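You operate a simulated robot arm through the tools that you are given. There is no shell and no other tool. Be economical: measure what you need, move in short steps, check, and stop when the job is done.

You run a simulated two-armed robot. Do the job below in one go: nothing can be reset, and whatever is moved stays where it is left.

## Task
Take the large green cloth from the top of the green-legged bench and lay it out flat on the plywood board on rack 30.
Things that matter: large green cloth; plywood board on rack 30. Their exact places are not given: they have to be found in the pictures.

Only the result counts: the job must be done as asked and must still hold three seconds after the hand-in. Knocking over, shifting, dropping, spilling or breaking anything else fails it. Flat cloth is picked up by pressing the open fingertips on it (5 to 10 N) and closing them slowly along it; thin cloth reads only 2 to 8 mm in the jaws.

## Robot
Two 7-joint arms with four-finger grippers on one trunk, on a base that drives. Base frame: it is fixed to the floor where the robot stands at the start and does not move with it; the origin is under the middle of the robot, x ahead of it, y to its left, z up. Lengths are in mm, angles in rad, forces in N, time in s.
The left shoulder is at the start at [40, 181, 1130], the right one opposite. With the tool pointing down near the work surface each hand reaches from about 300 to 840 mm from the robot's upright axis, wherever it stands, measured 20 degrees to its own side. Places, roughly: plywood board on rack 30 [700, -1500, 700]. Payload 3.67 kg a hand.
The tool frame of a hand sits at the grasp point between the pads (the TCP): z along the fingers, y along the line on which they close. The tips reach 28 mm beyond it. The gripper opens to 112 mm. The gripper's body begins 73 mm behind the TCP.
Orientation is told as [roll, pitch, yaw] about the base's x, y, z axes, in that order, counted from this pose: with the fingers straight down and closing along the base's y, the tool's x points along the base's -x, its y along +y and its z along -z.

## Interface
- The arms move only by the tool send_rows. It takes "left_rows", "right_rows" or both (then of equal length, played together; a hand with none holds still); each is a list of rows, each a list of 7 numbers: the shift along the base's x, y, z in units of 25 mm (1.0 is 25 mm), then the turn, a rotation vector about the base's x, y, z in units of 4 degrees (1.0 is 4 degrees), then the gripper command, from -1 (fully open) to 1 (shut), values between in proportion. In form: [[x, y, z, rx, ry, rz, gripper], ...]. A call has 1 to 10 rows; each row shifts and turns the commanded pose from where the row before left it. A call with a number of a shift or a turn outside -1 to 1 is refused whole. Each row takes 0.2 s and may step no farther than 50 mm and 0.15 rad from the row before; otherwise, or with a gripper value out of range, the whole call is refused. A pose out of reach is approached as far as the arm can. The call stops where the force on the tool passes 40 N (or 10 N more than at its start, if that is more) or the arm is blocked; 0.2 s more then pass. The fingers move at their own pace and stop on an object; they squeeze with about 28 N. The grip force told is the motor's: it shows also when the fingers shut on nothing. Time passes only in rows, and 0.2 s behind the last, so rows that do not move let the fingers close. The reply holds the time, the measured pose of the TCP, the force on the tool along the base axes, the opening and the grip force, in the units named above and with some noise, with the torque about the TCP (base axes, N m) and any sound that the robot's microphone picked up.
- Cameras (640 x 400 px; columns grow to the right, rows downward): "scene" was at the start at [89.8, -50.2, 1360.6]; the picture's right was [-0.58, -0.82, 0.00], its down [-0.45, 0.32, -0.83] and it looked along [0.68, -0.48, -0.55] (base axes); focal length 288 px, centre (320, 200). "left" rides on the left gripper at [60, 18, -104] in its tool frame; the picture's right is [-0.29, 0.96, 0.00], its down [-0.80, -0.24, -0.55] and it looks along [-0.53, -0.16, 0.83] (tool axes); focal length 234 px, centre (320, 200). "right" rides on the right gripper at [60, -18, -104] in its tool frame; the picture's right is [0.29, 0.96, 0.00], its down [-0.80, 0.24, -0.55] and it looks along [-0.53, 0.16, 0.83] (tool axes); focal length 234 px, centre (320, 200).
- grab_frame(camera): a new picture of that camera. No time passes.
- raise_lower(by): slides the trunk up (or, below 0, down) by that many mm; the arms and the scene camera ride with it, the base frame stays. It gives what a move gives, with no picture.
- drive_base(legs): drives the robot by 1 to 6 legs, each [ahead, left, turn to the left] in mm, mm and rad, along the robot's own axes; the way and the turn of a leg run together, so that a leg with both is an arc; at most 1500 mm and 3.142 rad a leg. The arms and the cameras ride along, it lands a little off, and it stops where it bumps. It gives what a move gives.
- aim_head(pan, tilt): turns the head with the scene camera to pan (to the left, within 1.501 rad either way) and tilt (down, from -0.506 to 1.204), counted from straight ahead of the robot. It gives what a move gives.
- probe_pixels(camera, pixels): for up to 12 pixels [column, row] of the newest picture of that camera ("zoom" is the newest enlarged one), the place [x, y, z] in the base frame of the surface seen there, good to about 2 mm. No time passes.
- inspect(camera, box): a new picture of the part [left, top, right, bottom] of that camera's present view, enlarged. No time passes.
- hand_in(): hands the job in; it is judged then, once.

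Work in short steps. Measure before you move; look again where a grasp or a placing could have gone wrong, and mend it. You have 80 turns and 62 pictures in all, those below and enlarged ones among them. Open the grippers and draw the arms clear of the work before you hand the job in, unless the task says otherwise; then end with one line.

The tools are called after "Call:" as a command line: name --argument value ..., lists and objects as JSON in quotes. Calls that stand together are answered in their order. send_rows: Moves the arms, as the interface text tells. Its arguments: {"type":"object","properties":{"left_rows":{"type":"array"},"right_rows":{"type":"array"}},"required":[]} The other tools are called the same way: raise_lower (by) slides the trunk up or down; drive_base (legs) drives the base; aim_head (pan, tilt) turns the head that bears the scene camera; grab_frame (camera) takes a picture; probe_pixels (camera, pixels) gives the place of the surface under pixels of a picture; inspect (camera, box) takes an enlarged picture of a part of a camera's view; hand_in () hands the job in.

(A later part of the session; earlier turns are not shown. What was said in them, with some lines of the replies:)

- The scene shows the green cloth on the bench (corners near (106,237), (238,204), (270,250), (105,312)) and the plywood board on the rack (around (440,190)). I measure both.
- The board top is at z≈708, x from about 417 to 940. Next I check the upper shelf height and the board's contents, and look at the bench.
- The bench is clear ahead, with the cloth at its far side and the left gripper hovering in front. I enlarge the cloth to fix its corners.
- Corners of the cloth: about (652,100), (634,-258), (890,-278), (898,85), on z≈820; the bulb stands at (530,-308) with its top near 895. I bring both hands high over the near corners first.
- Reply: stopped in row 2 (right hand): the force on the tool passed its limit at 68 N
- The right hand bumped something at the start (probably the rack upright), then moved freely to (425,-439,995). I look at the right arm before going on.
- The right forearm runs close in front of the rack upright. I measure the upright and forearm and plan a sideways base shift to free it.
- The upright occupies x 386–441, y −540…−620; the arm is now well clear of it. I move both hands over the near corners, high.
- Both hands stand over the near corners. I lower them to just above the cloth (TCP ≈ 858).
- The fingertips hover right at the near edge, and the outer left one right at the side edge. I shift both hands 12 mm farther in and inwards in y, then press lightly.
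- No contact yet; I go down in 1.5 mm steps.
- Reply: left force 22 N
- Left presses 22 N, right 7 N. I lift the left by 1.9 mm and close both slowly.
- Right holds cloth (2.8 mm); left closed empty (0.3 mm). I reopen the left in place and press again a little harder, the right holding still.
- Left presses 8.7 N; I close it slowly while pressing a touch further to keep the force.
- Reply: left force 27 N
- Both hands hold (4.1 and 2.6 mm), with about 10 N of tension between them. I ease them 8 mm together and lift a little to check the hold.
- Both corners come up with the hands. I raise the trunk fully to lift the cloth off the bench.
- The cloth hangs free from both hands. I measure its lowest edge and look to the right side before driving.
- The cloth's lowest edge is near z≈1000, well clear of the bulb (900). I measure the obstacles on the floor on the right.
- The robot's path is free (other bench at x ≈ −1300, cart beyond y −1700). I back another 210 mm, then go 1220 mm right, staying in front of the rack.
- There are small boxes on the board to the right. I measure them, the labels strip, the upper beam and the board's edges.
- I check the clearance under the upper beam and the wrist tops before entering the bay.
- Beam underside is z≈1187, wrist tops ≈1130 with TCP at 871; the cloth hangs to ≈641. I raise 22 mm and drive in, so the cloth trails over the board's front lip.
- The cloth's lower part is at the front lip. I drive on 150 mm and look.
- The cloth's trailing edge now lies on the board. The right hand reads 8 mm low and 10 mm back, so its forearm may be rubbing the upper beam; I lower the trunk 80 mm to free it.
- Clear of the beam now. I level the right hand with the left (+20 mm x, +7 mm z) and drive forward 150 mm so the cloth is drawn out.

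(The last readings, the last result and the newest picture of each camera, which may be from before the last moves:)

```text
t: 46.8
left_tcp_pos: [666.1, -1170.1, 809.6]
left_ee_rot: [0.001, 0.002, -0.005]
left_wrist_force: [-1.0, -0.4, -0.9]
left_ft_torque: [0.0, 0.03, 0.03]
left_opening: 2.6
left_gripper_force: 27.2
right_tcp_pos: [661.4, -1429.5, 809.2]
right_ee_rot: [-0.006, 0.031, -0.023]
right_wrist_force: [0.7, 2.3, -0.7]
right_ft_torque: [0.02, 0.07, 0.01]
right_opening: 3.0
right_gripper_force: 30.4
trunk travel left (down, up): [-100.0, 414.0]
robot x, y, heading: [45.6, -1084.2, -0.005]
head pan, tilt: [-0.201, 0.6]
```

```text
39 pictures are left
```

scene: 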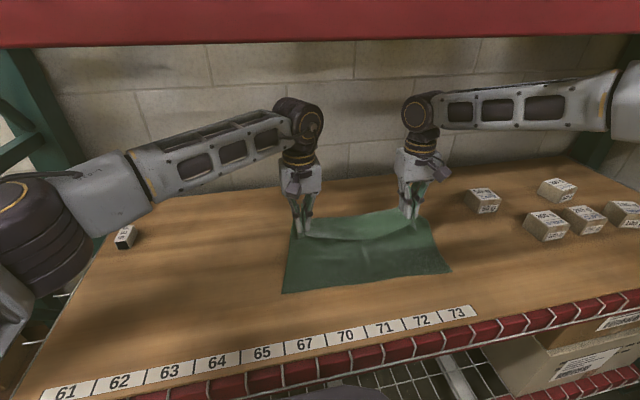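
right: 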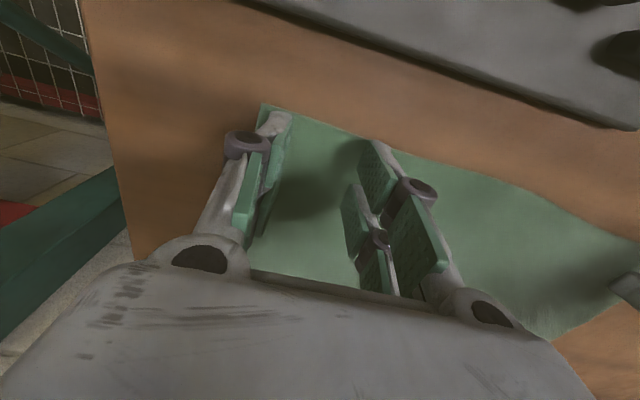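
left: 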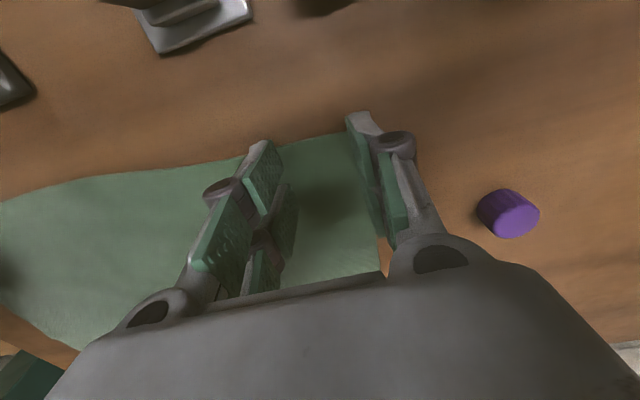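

The cloth is spread behind the hands. I measure the trailing edge, then lower while drawing forward and slightly apart.

Call:
probe_pixels --camera "scene" --pixels '[[283, 291], [365, 282], [450, 271], [300, 236], [420, 218], [355, 238], [290, 236]]'

Call:
send_rows --left_rows '[[0.3, 0.05, -0.35, 0, 0, 0, 1], [0.3, 0.05, -0.35, 0, 0, 0, 1], [0.3, 0.05, -0.35, 0, 0, 0, 1], [0.3, 0.05, -0.35, 0, 0, 0, 1], [0.3, 0.05, -0.35, 0, 0, 0, 1], [0.3, 0, -0.35, 0, 0, 0, 1], [0.3, 0, -0.3, 0, 0, 0, 1]]' --right_rows '[[0.3, -0.05, -0.35, 0, 0, 0, 1], [0.3, -0.05, -0.35, 0, 0, 0, 1], [0.3, -0.05, -0.35, 0, 0, 0, 1], [0.3, -0.05, -0.35, 0, 0, 0, 1], [0.3, -0.05, -0.35, 0, 0, 0, 1], [0.3, 0, -0.35, 0, 0, 0, 1], [0.3, 0, -0.3, 0, 0, 0, 1]]'

Call:
grab_frame --camera "scene"

```text
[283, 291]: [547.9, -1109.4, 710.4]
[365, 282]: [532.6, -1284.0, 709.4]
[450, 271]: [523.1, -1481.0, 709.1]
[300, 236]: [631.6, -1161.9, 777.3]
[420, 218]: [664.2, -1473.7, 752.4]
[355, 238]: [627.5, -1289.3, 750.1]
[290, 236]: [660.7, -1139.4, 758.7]
```

```text
t: 48.4
left_tcp_pos: [717.8, -1164.9, 749.3]
left_ee_rot: [-0.001, 0.003, -0.005]
left_wrist_force: [0.6, -3.9, 0.5]
left_ft_torque: [-0.07, 0.03, -0.02]
left_opening: 2.9
left_gripper_force: 28.0
right_tcp_pos: [713.8, -1435.6, 749.7]
right_ee_rot: [-0.008, 0.029, -0.021]
right_wrist_force: [-0.7, 3.7, 0.0]
right_ft_torque: [0.11, 0.02, 0.04]
right_opening: 2.9
right_gripper_force: 29.5
trunk travel left (down, up): [-100.0, 414.0]
robot x, y, heading: [44.1, -1085.7, -0.005]
head pan, tilt: [-0.201, 0.6]
```

```text
38 pictures are left
```

scene: 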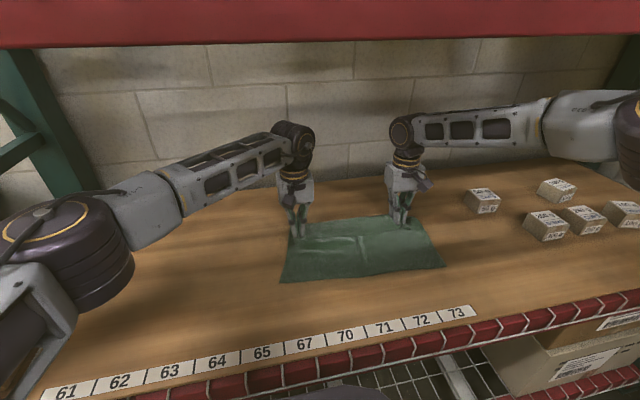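

Tips are now ~12 mm above the board. I look with the hand cameras at how the leading flap hangs.

Call:
grab_frame --camera "left"

Call:
inspect --camera "scene" --box '[260, 180, 460, 305]'

```text
37 pictures are left
```

left: 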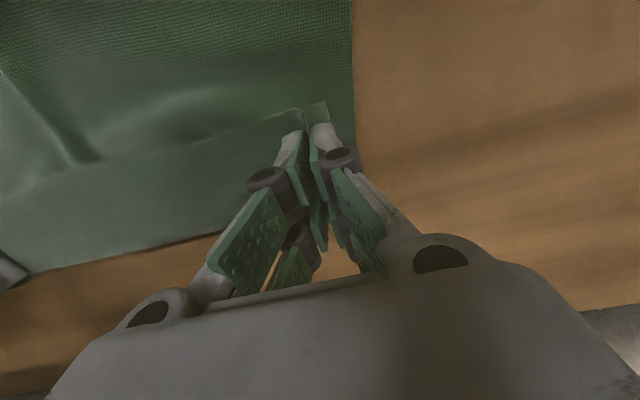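

```text
3.20 times, centred on (360, 242) of scene
```

zoom: 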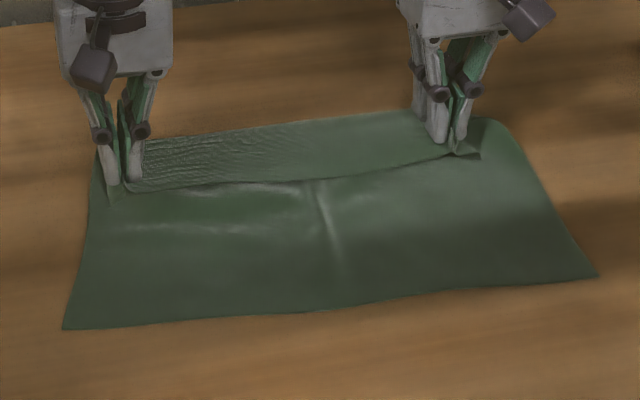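

The pictures show the cloth curled back under itself at the held edge: the body leaves the pinch forward and then folds back. It must be laid with its body ahead of the hands instead, so I lift while tilting the fingers forward (keeping the wrists under the beam) until the cloth hangs free.

Call:
send_rows --left_rows '[[0, 0, 0.6, 0, -1, 0, 1], [0, 0, 0.6, 0, -1, 0, 1], [0, 0, 0.6, 0, -1, 0, 1], [0, 0, 0.6, 0, -1, 0, 1], [0, 0, 0.6, 0, -1, 0, 1], [0, 0, 0.6, 0, -1, 0, 1], [0, 0, 0.6, 0, -1, 0, 1], [0, 0, 0.6, 0, -1, 0, 1]]' --right_rows '[[0, 0, 0.6, 0, -1, 0, 1], [0, 0, 0.6, 0, -1, 0, 1], [0, 0, 0.6, 0, -1, 0, 1], [0, 0, 0.6, 0, -1, 0, 1], [0, 0, 0.6, 0, -1, 0, 1], [0, 0, 0.6, 0, -1, 0, 1], [0, 0, 0.6, 0, -1, 0, 1], [0, 0, 0.6, 0, -1, 0, 1]]'

Call:
grab_frame --camera "scene"

```text
t: 50.2
left_tcp_pos: [716.0, -1162.9, 870.3]
left_ee_rot: [0.002, -0.557, -0.005]
left_wrist_force: [-0.1, -5.7, 0.1]
left_ft_torque: [-0.16, -0.03, -0.1]
left_opening: 3.0
left_gripper_force: 28.4
right_tcp_pos: [710.9, -1436.6, 870.0]
right_ee_rot: [0.006, -0.529, -0.024]
right_wrist_force: [-0.1, 5.4, -0.8]
right_ft_torque: [0.12, 0.0, 0.14]
right_opening: 2.7
right_gripper_force: 28.6
trunk travel left (down, up): [-100.0, 414.0]
robot x, y, heading: [46.1, -1084.8, -0.007]
head pan, tilt: [-0.201, 0.6]
```

```text
35 pictures are left
```

scene: 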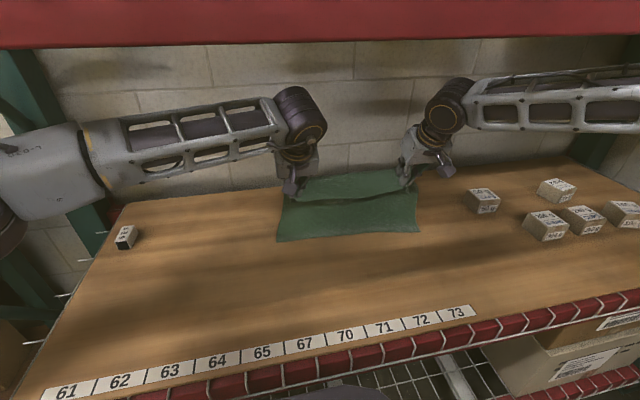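

Reaching well; I continue up to z ≈ 975 with 60° tilt, easing the side tension.

Call:
send_rows --left_rows '[[0, -0.08, 0.6, 0, -1, 0, 1], [0, -0.08, 0.6, 0, -1, 0, 1], [0, 0, 0.6, 0, -1, 0, 1], [0, 0, 0.6, 0, -1, 0, 1], [0, 0, 0.6, 0, -1, 0, 1], [0, 0, 0.6, 0, -1, 0, 1], [0, 0, 0.6, 0, -1, 0, 1]]' --right_rows '[[0, 0.08, 0.6, 0, -1, 0, 1], [0, 0.08, 0.6, 0, -1, 0, 1], [0, 0, 0.6, 0, -1, 0, 1], [0, 0, 0.6, 0, -1, 0, 1], [0, 0, 0.6, 0, -1, 0, 1], [0, 0, 0.6, 0, -1, 0, 1], [0, 0, 0.6, 0, -1, 0, 1]]'

Call:
grab_frame --camera "scene"

```text
t: 51.8
left_tcp_pos: [716.7, -1168.1, 976.4]
left_ee_rot: [0.007, -1.047, -0.011]
left_wrist_force: [-0.1, -0.7, -0.3]
left_ft_torque: [-0.01, 0.03, -0.01]
left_opening: 2.7
left_gripper_force: 28.2
right_tcp_pos: [714.2, -1431.8, 974.2]
right_ee_rot: [0.028, -1.02, -0.038]
right_wrist_force: [0.8, 0.5, 0.1]
right_ft_torque: [0.01, 0.03, 0.01]
right_opening: 2.9
right_gripper_force: 29.3
trunk travel left (down, up): [-100.0, 414.0]
robot x, y, heading: [45.9, -1086.7, -0.002]
head pan, tilt: [-0.201, 0.6]
```

```text
34 pictures are left
```

scene: 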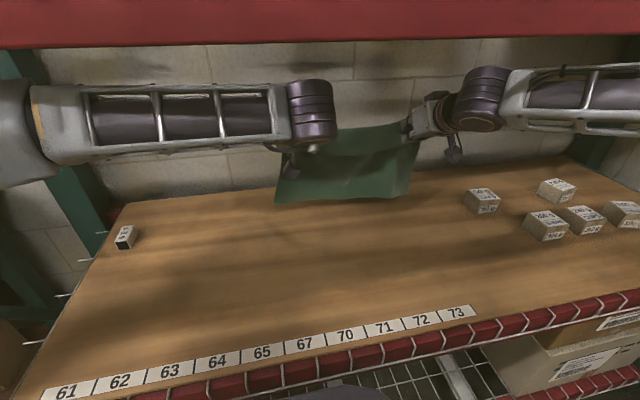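

The cloth hangs; I measure its bottom edge to see whether it is free of the board.

Call:
probe_pixels --camera "scene" --pixels '[[277, 201], [340, 196], [402, 196], [300, 180], [380, 170], [340, 150], [410, 145]]'

Call:
inspect --camera "scene" --box '[240, 100, 480, 250]'

```text
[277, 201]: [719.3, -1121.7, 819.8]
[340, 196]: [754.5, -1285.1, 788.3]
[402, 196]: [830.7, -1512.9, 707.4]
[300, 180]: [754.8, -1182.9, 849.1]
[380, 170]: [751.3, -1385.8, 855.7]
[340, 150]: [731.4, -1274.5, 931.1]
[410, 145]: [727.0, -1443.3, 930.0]
```

```text
2.67 times, centred on (360, 175) of scene
```

zoom: 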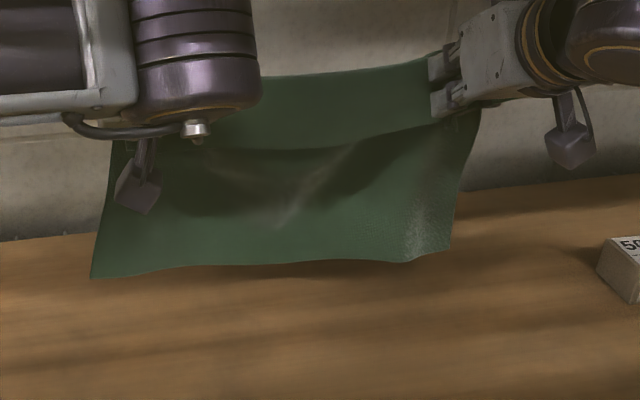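

The bottom edge is free, about 80 mm above the board, hanging forward of the hands. I lower 75 mm while untilting to 40°.

Call:
send_rows --left_rows '[[0, 0.04, -0.6, 0, 1, 0, 1], [0, 0.04, -0.6, 0, 1, 0, 1], [0, 0, -0.6, 0, 1, 0, 1], [0, 0, -0.6, 0, 1, 0, 1], [-0.3, 0, -0.6, 0, 1, 0, 1]]' --right_rows '[[0, -0.04, -0.6, 0, 1, 0, 1], [0, -0.04, -0.6, 0, 1, 0, 1], [0, 0, -0.6, 0, 1, 0, 1], [0, 0, -0.6, 0, 1, 0, 1], [-0.3, 0, -0.6, 0, 1, 0, 1]]'

Call:
inspect --camera "scene" --box '[240, 100, 480, 250]'

Call:
probe_pixels --camera "zoom" --pixels '[[120, 300], [270, 280], [430, 270], [300, 200]]'

```text
t: 53.0
left_tcp_pos: [710.4, -1165.7, 898.9]
left_ee_rot: [0.003, -0.695, -0.007]
left_wrist_force: [0.9, -1.1, 0.8]
left_ft_torque: [0.01, 0.0, -0.01]
left_opening: 2.8
left_gripper_force: 27.3
right_tcp_pos: [705.2, -1433.4, 901.6]
right_ee_rot: [0.008, -0.666, -0.025]
right_wrist_force: [1.5, 1.7, -1.1]
right_ft_torque: [0.02, 0.0, 0.04]
right_opening: 3.3
right_gripper_force: 29.5
trunk travel left (down, up): [-100.0, 414.0]
robot x, y, heading: [44.8, -1089.6, -0.004]
head pan, tilt: [-0.201, 0.6]
```

```text
2.67 times, centred on (360, 175) of scene
```

zoom: 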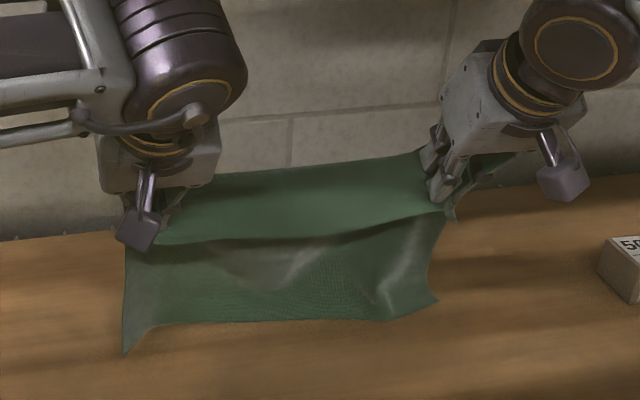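

```text
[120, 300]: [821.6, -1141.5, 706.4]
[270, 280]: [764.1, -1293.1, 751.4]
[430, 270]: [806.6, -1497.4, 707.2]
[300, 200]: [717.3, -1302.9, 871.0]
```

The bottom edge is about at board level near x≈760. I now draw the hands back toward −x while lowering and untilting, so the bottom stays ahead.

Call:
send_rows --left_rows '[[-0.9, 0, -0.35, 0, 1, 0, 1], [-0.9, 0, -0.4, 0, 1, 0, 1], [-0.9, 0, -0.5, 0, 1, 0, 1], [-0.9, 0, -0.5, 0, 1, 0, 1], [-0.8, 0, -0.5, 0, 1, 0, 1]]' --right_rows '[[-0.9, 0, -0.35, 0, 1, 0, 1], [-0.9, 0, -0.4, 0, 1, 0, 1], [-0.9, 0, -0.5, 0, 1, 0, 1], [-0.9, 0, -0.5, 0, 1, 0, 1], [-0.8, 0, -0.5, 0, 1, 0, 1]]'

Call:
grab_frame --camera "scene"

```text
t: 54.2
left_tcp_pos: [601.1, -1166.4, 845.0]
left_ee_rot: [0.002, -0.346, -0.005]
left_wrist_force: [0.3, -1.8, 0.0]
left_ft_torque: [-0.01, -0.04, -0.03]
left_opening: 2.8
left_gripper_force: 27.4
right_tcp_pos: [596.0, -1433.5, 843.4]
right_ee_rot: [0.0, -0.319, -0.023]
right_wrist_force: [-0.3, 1.5, -0.9]
right_ft_torque: [0.04, 0.05, 0.0]
right_opening: 3.1
right_gripper_force: 29.6
trunk travel left (down, up): [-100.0, 414.0]
robot x, y, heading: [43.8, -1086.0, -0.011]
head pan, tilt: [-0.201, 0.6]
```

```text
31 pictures are left
```

scene: 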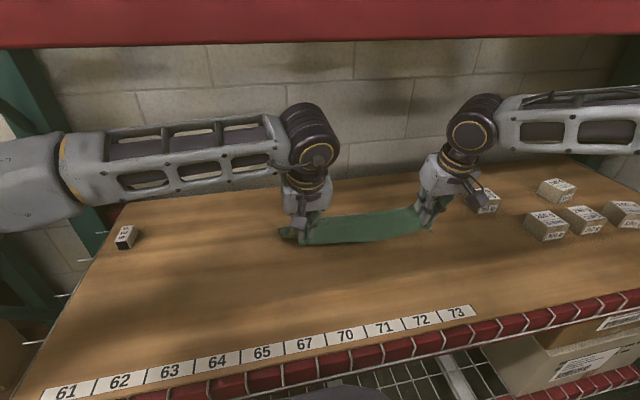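

The body now lies mostly beyond the hands' edge. I check with the left hand camera and a zoom how it lies.

Call:
grab_frame --camera "left"

Call:
inspect --camera "scene" --box '[260, 160, 460, 285]'

```text
30 pictures are left
```

left: 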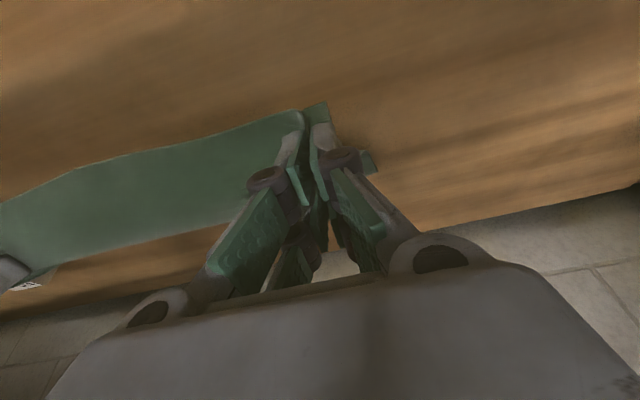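

```text
3.20 times, centred on (360, 222) of scene
```

zoom: 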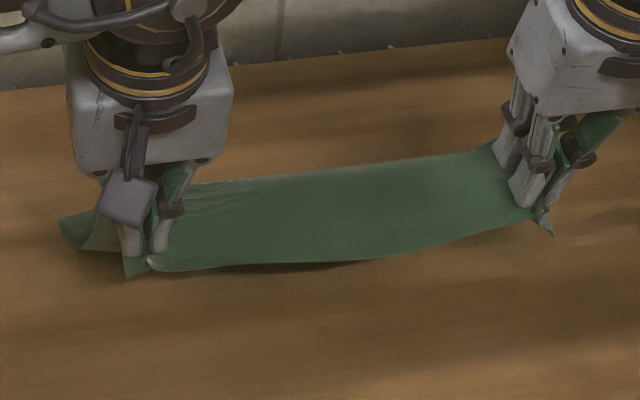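

I probe the visible parts of the cloth's hidden side (the dark corner at zoom (75,232)) to learn where the bottom edge is.

Call:
probe_pixels --camera "zoom" --pixels '[[68, 228], [95, 240], [85, 218], [300, 262], [300, 175], [450, 160], [300, 215], [490, 147]]'

Call:
probe_pixels --camera "left" --pixels '[[100, 255], [200, 228], [100, 265], [365, 162], [40, 276], [60, 230]]'

```text
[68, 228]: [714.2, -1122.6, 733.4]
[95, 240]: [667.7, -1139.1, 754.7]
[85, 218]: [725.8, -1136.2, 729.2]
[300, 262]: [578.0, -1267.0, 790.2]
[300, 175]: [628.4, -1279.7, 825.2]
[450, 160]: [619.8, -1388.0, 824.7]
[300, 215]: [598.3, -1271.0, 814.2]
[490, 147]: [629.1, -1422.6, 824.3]
```

```text
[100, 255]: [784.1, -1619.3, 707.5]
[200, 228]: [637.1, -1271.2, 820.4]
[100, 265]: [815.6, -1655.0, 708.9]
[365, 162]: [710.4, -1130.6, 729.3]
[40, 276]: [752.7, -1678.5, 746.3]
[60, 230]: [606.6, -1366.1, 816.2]
```

The body does slope forward (far corner at x≈720, z≈730). I continue back and down, untilting to vertical.

Call:
send_rows --left_rows '[[-0.9, 0, -0.6, 0, 1, 0, 1], [-0.9, 0, -0.8, 0, 1, 0, 1], [-0.8, 0, -0.8, 0, 1, 0, 1], [-0.8, 0, -0.8, 0, 1, 0, 1], [-0.8, 0, -0.6, 0, 0.9, 0, 1]]' --right_rows '[[-0.9, 0, -0.6, 0, 1, 0, 1], [-0.9, 0, -0.8, 0, 1, 0, 1], [-0.8, 0, -0.8, 0, 1, 0, 1], [-0.8, 0, -0.8, 0, 1, 0, 1], [-0.6, 0, -0.6, 0, 0.6, 0, 1]]'

Call:
grab_frame --camera "scene"

Call:
grab_frame --camera "left"

```text
t: 55.4
left_tcp_pos: [494.1, -1167.7, 753.2]
left_ee_rot: [0.0, -0.005, -0.004]
left_wrist_force: [0.2, -1.2, 0.2]
left_ft_torque: [-0.02, -0.02, -0.03]
left_opening: 2.6
left_gripper_force: 27.8
right_tcp_pos: [495.3, -1434.7, 753.7]
right_ee_rot: [-0.007, 0.004, -0.021]
right_wrist_force: [0.0, 1.5, -0.3]
right_ft_torque: [0.0, 0.0, 0.04]
right_opening: 3.0
right_gripper_force: 29.8
trunk travel left (down, up): [-100.0, 414.0]
robot x, y, heading: [45.5, -1085.7, -0.007]
head pan, tilt: [-0.201, 0.6]
```

```text
28 pictures are left
```

scene: 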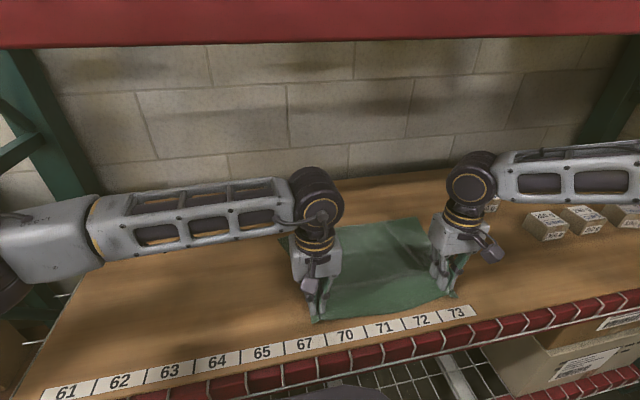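

```text
27 pictures are left
```

left: 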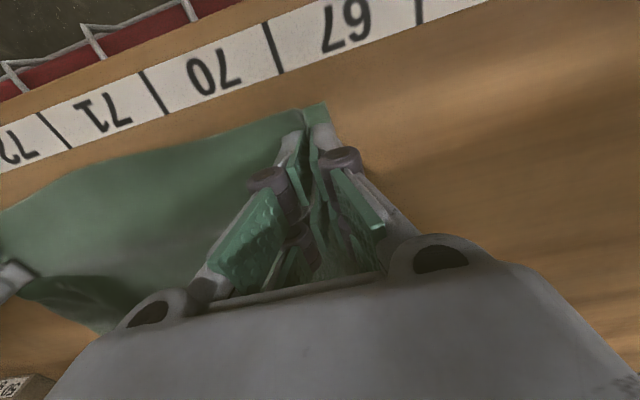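

The cloth lies forward, in front of the hands, clear of the label strip. I lower the remaining ~15 mm with a small pull back and apart.

Call:
send_rows --left_rows '[[-0.15, 0.05, -0.2, 0, 0, 0, 1], [-0.15, 0.05, -0.2, 0, 0, 0, 1], [0, 0, -0.2, 0, 0, 0, 1], [0, 0, 0, 0, 0, 0, 1]]' --right_rows '[[-0.15, -0.05, -0.2, 0, 0, 0, 1], [-0.15, -0.05, -0.2, 0, 0, 0, 1], [0, 0, -0.2, 0, 0, 0, 1], [0, 0, 0, 0, 0, 0, 1]]'

Call:
aim_head --pan -0.35 --tilt 0.75

Call:
grab_frame --camera "scene"

```text
t: 56.4
left_tcp_pos: [487.1, -1163.9, 738.3]
left_ee_rot: [0.001, -0.007, -0.005]
left_wrist_force: [0.1, -5.5, 0.1]
left_ft_torque: [-0.14, -0.02, -0.01]
left_opening: 2.8
left_gripper_force: 28.0
right_tcp_pos: [487.7, -1436.1, 739.1]
right_ee_rot: [-0.006, 0.002, -0.021]
right_wrist_force: [-0.2, 4.7, 0.0]
right_ft_torque: [0.14, 0.0, 0.09]
right_opening: 2.7
right_gripper_force: 26.3
trunk travel left (down, up): [-100.0, 414.0]
robot x, y, heading: [45.4, -1084.9, -0.004]
head pan, tilt: [-0.201, 0.6]
```

```text
t: 57.1
left_tcp_pos: [486.7, -1165.1, 738.7]
left_ee_rot: [-0.001, -0.006, -0.005]
left_wrist_force: [0.1, -5.8, 2.0]
left_ft_torque: [-0.17, 0.0, 0.01]
left_opening: 2.7
left_gripper_force: 28.0
right_tcp_pos: [488.4, -1436.4, 738.3]
right_ee_rot: [-0.008, 0.002, -0.021]
right_wrist_force: [-0.6, 4.0, 0.3]
right_ft_torque: [0.09, 0.01, 0.03]
right_opening: 2.3
right_gripper_force: 27.4
trunk travel left (down, up): [-100.0, 414.0]
robot x, y, heading: [47.4, -1085.0, -0.008]
head pan, tilt: [-0.351, 0.75]
```

```text
26 pictures are left
```

scene: 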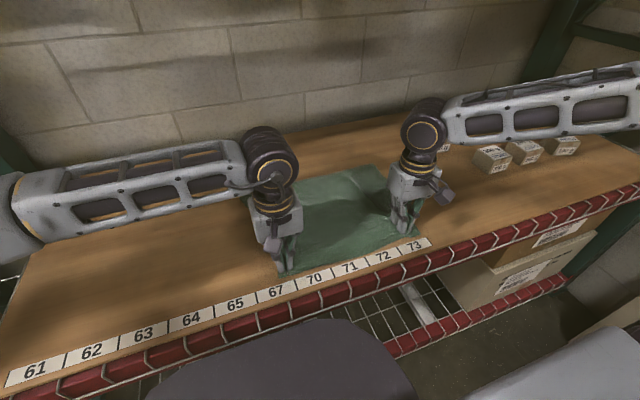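

The cloth lies flat between the hands. I press lightly and open slowly to about 42 mm, so the fingertips spread the gathers back out.

Call:
send_rows --left_rows '[[0, 0, -0.08, 0, 0, 0, 0.95], [0, 0, -0.04, 0, 0, 0, 0.85], [0, 0, 0, 0, 0, 0, 0.75], [0, 0, 0, 0, 0, 0, 0.65], [0, 0, 0, 0, 0, 0, 0.55], [0, 0, 0, 0, 0, 0, 0.45], [0, 0, 0, 0, 0, 0, 0.35], [0, 0, 0, 0, 0, 0, 0.25]]' --right_rows '[[0, 0, -0.08, 0, 0, 0, 0.95], [0, 0, -0.04, 0, 0, 0, 0.85], [0, 0, 0, 0, 0, 0, 0.75], [0, 0, 0, 0, 0, 0, 0.65], [0, 0, 0, 0, 0, 0, 0.55], [0, 0, 0, 0, 0, 0, 0.45], [0, 0, 0, 0, 0, 0, 0.35], [0, 0, 0, 0, 0, 0, 0.25]]'

Call:
grab_frame --camera "left"

Call:
grab_frame --camera "right"

```text
t: 58.9
left_tcp_pos: [486.9, -1163.7, 735.7]
left_ee_rot: [-0.001, -0.005, -0.006]
left_wrist_force: [0.9, -0.3, 7.5]
left_ft_torque: [-0.07, 0.01, -0.01]
left_opening: 41.9
left_gripper_force: 0.1
right_tcp_pos: [487.0, -1436.1, 736.5]
right_ee_rot: [-0.007, 0.001, -0.022]
right_wrist_force: [0.5, 0.8, 13.3]
right_ft_torque: [-0.05, -0.02, 0.0]
right_opening: 42.4
right_gripper_force: 0.1
trunk travel left (down, up): [-100.0, 414.0]
robot x, y, heading: [46.4, -1082.6, -0.003]
head pan, tilt: [-0.351, 0.75]
```

```text
25 pictures are left
```

left: 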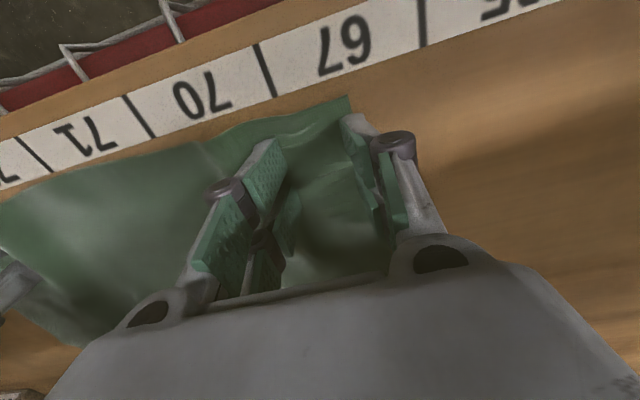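

```text
24 pictures are left
```

right: 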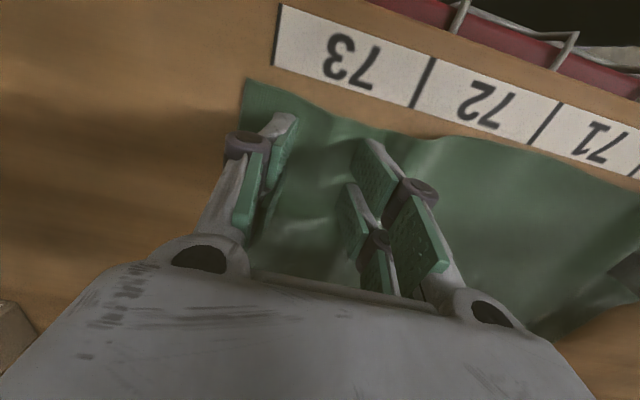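

Both gathers are spread back. I lift the hands straight up 130 mm and look at the result.

Call:
send_rows --left_rows '[[0, 0, 0.2, 0, 0, 0, 0.25], [0, 0, 0.8, 0, 0, 0, 0.25], [0, 0, 1, 0, 0, 0, 0.25], [-0.5, 0.5, 1, 0, 0, 0, 0.25], [-0.9, 1, 1, 0, 0, 0, 0.25], [-0.9, 1, 1, 0, 0, 0, 0.25]]' --right_rows '[[0, 0, 0.2, 0, 0, 0, 0.25], [0, 0, 0.8, 0, 0, 0, 0.25], [0, 0, 1, 0, 0, 0, 0.25], [-0.5, -0.5, 1, 0, 0, 0, 0.25], [-0.9, -1, 1, 0, 0, 0, 0.25], [-0.9, -1, 1, 0, 0, 0, 0.25]]'

Call:
inspect --camera "scene" --box '[200, 130, 480, 305]'

```text
t: 60.5
left_tcp_pos: [429.8, -1099.2, 861.6]
left_ee_rot: [0.002, -0.005, -0.003]
left_wrist_force: [-0.9, -0.2, -0.5]
left_ft_torque: [0.01, 0.02, 0.03]
left_opening: 42.0
left_gripper_force: 0.1
right_tcp_pos: [403.2, -1498.5, 800.5]
right_ee_rot: [-0.008, 0.175, -0.017]
right_wrist_force: [0.4, -0.9, -0.3]
right_ft_torque: [0.02, 0.01, -0.02]
right_opening: 41.7
right_gripper_force: 0.0
trunk travel left (down, up): [-100.0, 414.0]
robot x, y, heading: [46.4, -1080.9, -0.008]
head pan, tilt: [-0.351, 0.75]
stopped in row 6 (right hand): the arm was blocked; the commanded pose is now the measured one
```

```text
2.29 times, centred on (340, 218) of scene
```

zoom: 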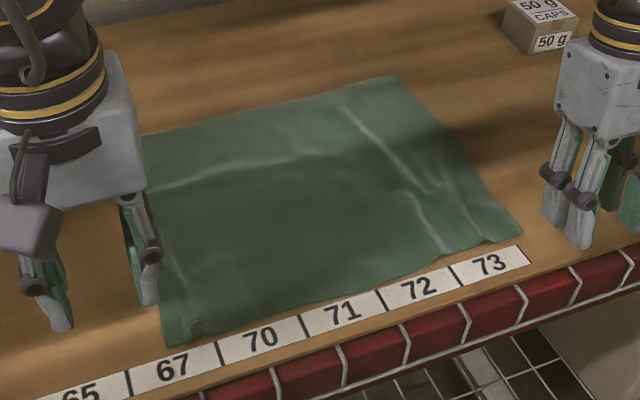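

The cloth is laid out, with slight ridges. The right arm was blocked by something; I measure the cloth's ridges and look at the right arm.

Call:
probe_pixels --camera "zoom" --pixels '[[395, 160], [425, 200], [440, 240], [200, 185], [190, 325], [300, 160], [300, 250], [490, 235], [370, 130], [175, 275], [260, 175], [470, 200]]'

Call:
aim_head --pan -0.9 --tilt 0.35

Call:
grab_frame --camera "scene"

```text
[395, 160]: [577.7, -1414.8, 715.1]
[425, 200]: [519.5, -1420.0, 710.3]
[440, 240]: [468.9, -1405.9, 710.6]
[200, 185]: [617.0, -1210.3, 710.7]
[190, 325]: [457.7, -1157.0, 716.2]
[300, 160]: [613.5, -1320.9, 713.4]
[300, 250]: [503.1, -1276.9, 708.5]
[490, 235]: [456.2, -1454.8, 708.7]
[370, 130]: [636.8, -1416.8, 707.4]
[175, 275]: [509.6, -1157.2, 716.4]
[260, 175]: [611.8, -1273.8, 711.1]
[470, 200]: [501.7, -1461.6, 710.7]
```

```text
t: 61.4
left_tcp_pos: [430.3, -1099.5, 860.7]
left_ee_rot: [0.0, -0.005, -0.005]
left_wrist_force: [0.5, -0.5, -0.2]
left_ft_torque: [0.0, 0.02, 0.0]
left_opening: 41.7
left_gripper_force: 0.1
right_tcp_pos: [403.1, -1498.2, 802.1]
right_ee_rot: [-0.01, 0.177, -0.02]
right_wrist_force: [-0.3, -0.1, -0.3]
right_ft_torque: [0.02, 0.02, -0.06]
right_opening: 42.0
right_gripper_force: 0.0
trunk travel left (down, up): [-100.0, 414.0]
robot x, y, heading: [45.0, -1084.1, -0.011]
head pan, tilt: [-0.901, 0.351]
```

```text
22 pictures are left
```

scene: 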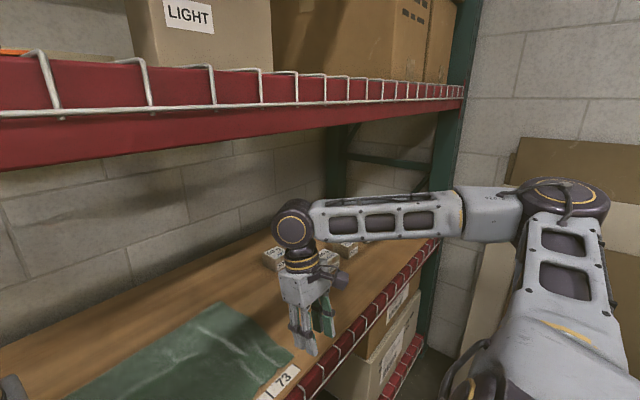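

The right arm is not near the beam; it was likely a joint limit. I back the base 260 mm out and look at the whole cloth.

Call:
drive_base --legs '[[-260, 0, 0]]'

Call:
aim_head --pan -0.25 --tilt 0.5

Call:
inspect --camera "scene" --box '[220, 130, 460, 280]'

```text
t: 63.3
left_tcp_pos: [171.0, -1096.8, 861.4]
left_ee_rot: [0.002, -0.006, 0.001]
left_wrist_force: [-0.7, -0.6, -0.7]
left_ft_torque: [0.02, -0.02, -0.01]
left_opening: 41.7
left_gripper_force: 0.0
right_tcp_pos: [145.4, -1495.0, 802.6]
right_ee_rot: [-0.012, 0.175, -0.015]
right_wrist_force: [-0.7, 0.6, 0.2]
right_ft_torque: [0.0, -0.04, 0.0]
right_opening: 42.3
right_gripper_force: 0.0
trunk travel left (down, up): [-100.0, 414.0]
robot x, y, heading: [-215.3, -1081.6, 0.002]
head pan, tilt: [-0.901, 0.351]
```

```text
t: 64.4
left_tcp_pos: [170.3, -1096.6, 861.0]
left_ee_rot: [0.003, -0.006, 0.0]
left_wrist_force: [-0.1, -0.7, -0.3]
left_ft_torque: [0.02, 0.01, 0.01]
left_opening: 42.2
left_gripper_force: 0.1
right_tcp_pos: [146.8, -1494.9, 801.3]
right_ee_rot: [-0.011, 0.175, -0.015]
right_wrist_force: [0.9, -0.4, 0.4]
right_ft_torque: [0.02, -0.03, 0.02]
right_opening: 41.9
right_gripper_force: 0.0
trunk travel left (down, up): [-100.0, 414.0]
robot x, y, heading: [-213.1, -1085.8, -0.003]
head pan, tilt: [-0.25, 0.499]
```

```text
2.67 times, centred on (340, 205) of scene
```

zoom: 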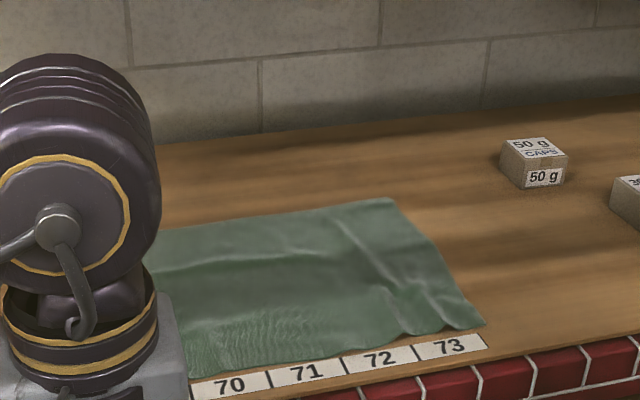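

The left hand blocks part of the view. I move it 150 mm to the left and look again, measuring the corners.

Call:
send_rows --left_rows '[[0, 1, 0, 0, 0, 0, 0.25], [0, 1, 0, 0, 0, 0, 0.25], [0, 1, 0, 0, 0, 0, 0.25], [0, 1, 0, 0, 0, 0, 0.25], [0, 1, 0, 0, 0, 0, 0.25], [0, 1, 0, 0, 0, 0, 0.25], [0, 1, 0, 0, 0, 0, 0.25]]'

Call:
inspect --camera "scene" --box '[220, 170, 430, 300]'

Call:
grab_frame --camera "scene"

```text
t: 66.0
left_tcp_pos: [170.7, -920.4, 861.2]
left_ee_rot: [0.001, -0.005, -0.002]
left_wrist_force: [-0.3, 1.1, -0.8]
left_ft_torque: [-0.01, -0.01, -0.04]
left_opening: 41.9
left_gripper_force: 0.0
right_tcp_pos: [146.7, -1494.6, 801.4]
right_ee_rot: [-0.01, 0.175, -0.016]
right_wrist_force: [0.0, 0.0, 0.3]
right_ft_torque: [0.0, 0.0, -0.02]
right_opening: 42.2
right_gripper_force: 0.0
trunk travel left (down, up): [-100.0, 414.0]
robot x, y, heading: [-217.3, -1085.1, -0.002]
head pan, tilt: [-0.25, 0.499]
```

```text
3.05 times, centred on (325, 235) of scene
```

zoom: 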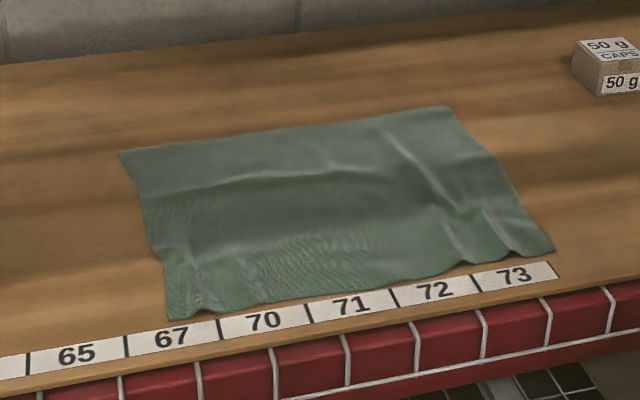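

```text
19 pictures are left
```

scene: 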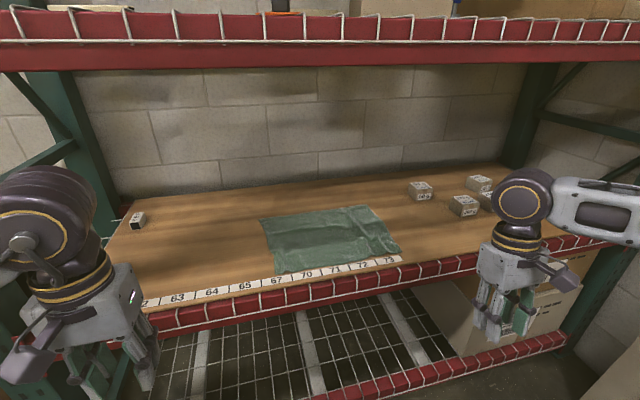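

Call:
probe_pixels --camera "zoom" --pixels '[[121, 155], [445, 110], [550, 248], [172, 315], [330, 172], [410, 165], [195, 250], [460, 240], [495, 222], [200, 300], [160, 230], [320, 290]]'

```text
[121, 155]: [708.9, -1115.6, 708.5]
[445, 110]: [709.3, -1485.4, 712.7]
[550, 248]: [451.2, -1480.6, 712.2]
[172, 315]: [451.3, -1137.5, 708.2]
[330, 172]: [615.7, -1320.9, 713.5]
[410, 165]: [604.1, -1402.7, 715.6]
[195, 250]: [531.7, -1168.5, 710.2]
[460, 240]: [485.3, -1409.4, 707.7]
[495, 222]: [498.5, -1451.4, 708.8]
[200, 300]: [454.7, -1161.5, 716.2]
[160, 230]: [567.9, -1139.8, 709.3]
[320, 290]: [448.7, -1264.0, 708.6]
```

The cloth is fully on the board (x 448–709, y −1115…−1485), essentially full size, with ridges of at most ~8 mm; only the near edge is 25 mm short in width. I go back in to stretch the two near corners apart gently.

Call:
drive_base --legs '[[255, 0, 0]]'

Call:
send_rows --left_rows '[[0.2, -0.95, 0, 0, 0, 0, 1], [0.2, -0.95, 0, 0, 0, 0, 1], [0.2, -0.95, 0, 0, 0, 0, 1], [0.2, -0.95, 0, 0, 0, 0, 1], [0.2, -0.95, 0, 0, 0, 0, 1], [0.2, -0.95, 0, 0, 0, 0, 1], [0.2, -0.95, -0.5, 0, 0, 0, 1], [0.2, -0.95, -0.8, 0, 0, 0, 1], [0.2, -0.95, -0.8, 0, 0, 0, 1], [0.2, -0.85, -0.8, 0, 0, 0, 1]]' --right_rows '[[0.3, 0, 0, 0, 0, 0, 1], [0.3, 0, 0, 0, -0.3, 0, 1], [0.3, 0, 0, 0, -0.3, 0, 1], [0.3, 0.2, 0, 0, -0.3, 0, 1], [0.3, 0.2, 0, 0, -0.3, 0, 1], [0.3, 0.2, 0, 0, -0.3, 0, 1], [0.3, 0.2, 0, 0, -0.3, 0, 1], [0.3, 0.2, 0, 0, -0.3, 0, 1], [0.3, 0.2, 0, 0, -0.3, 0, 1], [0.1, 0.1, 0, 0, 0, 0, 1]]'

Call:
grab_frame --camera "scene"

```text
t: 68.0
left_tcp_pos: [431.0, -921.9, 861.4]
left_ee_rot: [0.003, -0.005, 0.002]
left_wrist_force: [0.7, -0.5, -0.5]
left_ft_torque: [-0.02, 0.03, -0.04]
left_opening: 41.9
left_gripper_force: 0.0
right_tcp_pos: [406.8, -1495.6, 801.2]
right_ee_rot: [-0.007, 0.175, -0.012]
right_wrist_force: [-0.3, -0.5, 0.2]
right_ft_torque: [0.01, -0.01, -0.04]
right_opening: 41.9
right_gripper_force: 0.1
trunk travel left (down, up): [-100.0, 414.0]
robot x, y, heading: [48.2, -1083.6, -0.003]
head pan, tilt: [-0.25, 0.499]
stopped in leg 1: the robot was blocked; the commanded pose is now the measured one
```

```text
t: 70.4
left_tcp_pos: [471.8, -995.6, 796.5]
left_ee_rot: [-0.001, -0.022, 0.207]
left_wrist_force: [0.3, 0.0, 0.7]
left_ft_torque: [0.07, 0.02, -0.03]
left_opening: 0.0
left_gripper_force: 27.2
right_tcp_pos: [519.8, -1302.9, 805.9]
right_ee_rot: [-0.006, -0.004, 0.174]
right_wrist_force: [-0.3, -0.2, -1.0]
right_ft_torque: [0.01, 0.01, 0.01]
right_opening: 0.0
right_gripper_force: 28.1
trunk travel left (down, up): [-100.0, 414.0]
robot x, y, heading: [34.5, -1012.3, 0.19]
head pan, tilt: [-0.25, 0.499]
stopped in row 10 (left hand): the arm was blocked; the commanded pose is now the measured one
```

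```text
18 pictures are left
```

scene: 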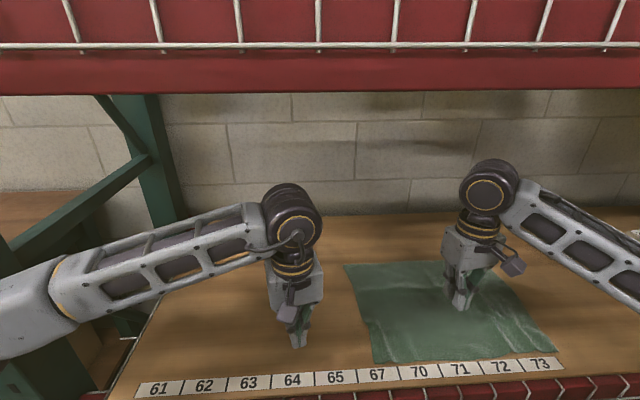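

The left elbow pushed against the rack upright and turned the base (heading 0.19); nothing on the board moved. I abandon the stretching, as the cloth is already flat, and back straight out.

Call:
drive_base --legs '[[-120, 0, 0]]'

Call:
drive_base --legs '[[-200, 0, -0.19]]'

Call:
grab_frame --camera "scene"

```text
t: 71.7
left_tcp_pos: [361.8, -1020.9, 790.2]
left_ee_rot: [0.003, -0.012, 0.193]
left_wrist_force: [-1.3, -0.7, -0.1]
left_ft_torque: [0.01, -0.02, -0.02]
left_opening: 0.0
left_gripper_force: 27.3
right_tcp_pos: [409.8, -1325.8, 802.0]
right_ee_rot: [-0.007, 0.007, 0.168]
right_wrist_force: [-0.8, 0.4, 0.3]
right_ft_torque: [-0.01, -0.05, -0.03]
right_opening: 0.2
right_gripper_force: 28.2
trunk travel left (down, up): [-100.0, 414.0]
robot x, y, heading: [-83.0, -1033.3, 0.177]
head pan, tilt: [-0.25, 0.499]
```

```text
t: 73.3
left_tcp_pos: [152.7, -1121.1, 790.7]
left_ee_rot: [0.002, -0.009, 0.006]
left_wrist_force: [-0.5, 0.8, -0.3]
left_ft_torque: [-0.01, -0.07, 0.0]
left_opening: 0.3
left_gripper_force: 28.6
right_tcp_pos: [144.3, -1431.2, 801.6]
right_ee_rot: [-0.005, 0.007, -0.018]
right_wrist_force: [-1.3, -0.4, 0.2]
right_ft_torque: [0.0, -0.06, -0.01]
right_opening: 0.0
right_gripper_force: 28.2
trunk travel left (down, up): [-100.0, 414.0]
robot x, y, heading: [-285.3, -1050.7, -0.011]
head pan, tilt: [-0.25, 0.499]
```

```text
17 pictures are left
```

scene: 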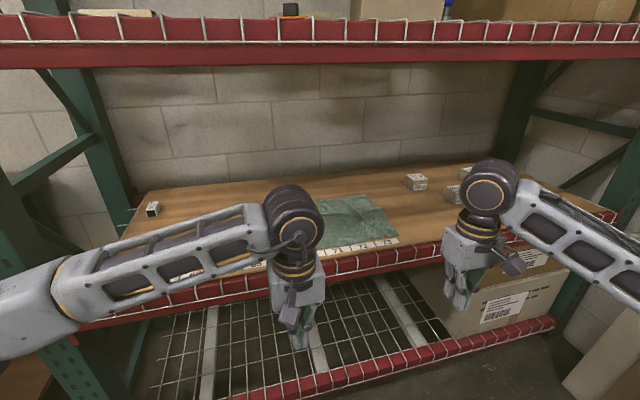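

Out and clear; cloth, boxes and rack look unchanged. I open both grippers, draw them up clear of the rack, and take a last close look.

Call:
send_rows --left_rows '[[-0.3, 0.5, 0.3, 0, 0, 0, -1], [-0.3, 0.8, 0.3, 0, 0, 0, -1], [0, 0.8, 0.3, 0, 0, 0, -1], [0, 0.8, 0, 0, 0, 0, -1], [0, 0.8, 0, 0, 0, 0, -1]]' --right_rows '[[0, 0, 0, 0, 0, 0, -1], [0, 0, 0, 0, 0, 0, -1], [0, 0, 0, 0, 0, 0, -1], [0, 0, 0, 0, 0, 0, -1], [0, 0, 0, 0, 0, 0, -1]]'

Call:
inspect --camera "scene" --box '[240, 165, 480, 315]'

```text
t: 74.5
left_tcp_pos: [137.5, -1028.8, 812.3]
left_ee_rot: [0.0, -0.01, 0.006]
left_wrist_force: [0.0, 0.3, 0.6]
left_ft_torque: [-0.02, -0.02, 0.01]
left_opening: 112.0
left_gripper_force: 0.1
right_tcp_pos: [143.7, -1431.6, 801.5]
right_ee_rot: [-0.007, 0.006, -0.02]
right_wrist_force: [0.3, 0.9, 0.3]
right_ft_torque: [0.01, 0.02, 0.03]
right_opening: 112.0
right_gripper_force: 0.1
trunk travel left (down, up): [-100.0, 414.0]
robot x, y, heading: [-284.1, -1051.0, -0.012]
head pan, tilt: [-0.25, 0.499]
```

```text
2.67 times, centred on (360, 240) of scene
```

zoom: 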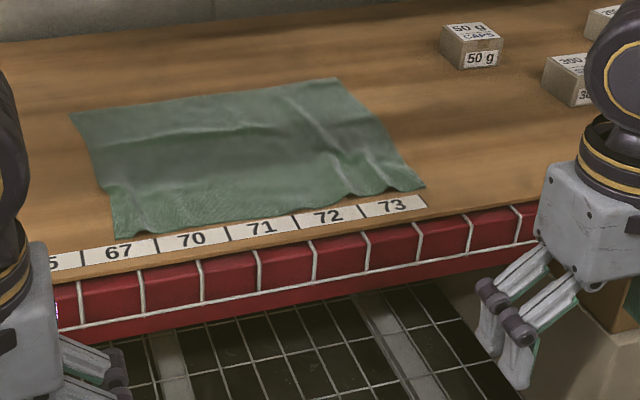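

The cloth lies spread and flat on the plywood board, the hands are open and clear, and nothing else has been shifted. I hand the job in.

Call:
hand_in

```text
The job is handed in.
```

The large green cloth is laid out on the plywood board on rack 30, entirely on the board, with ridges of about 8 mm at most and the near edge about 25 mm narrower than the far edge. The arms bumped the rack uprights during the work, but nothing else looked moved or damaged. The grippers are open, the arms are clear, and the job is handed in.
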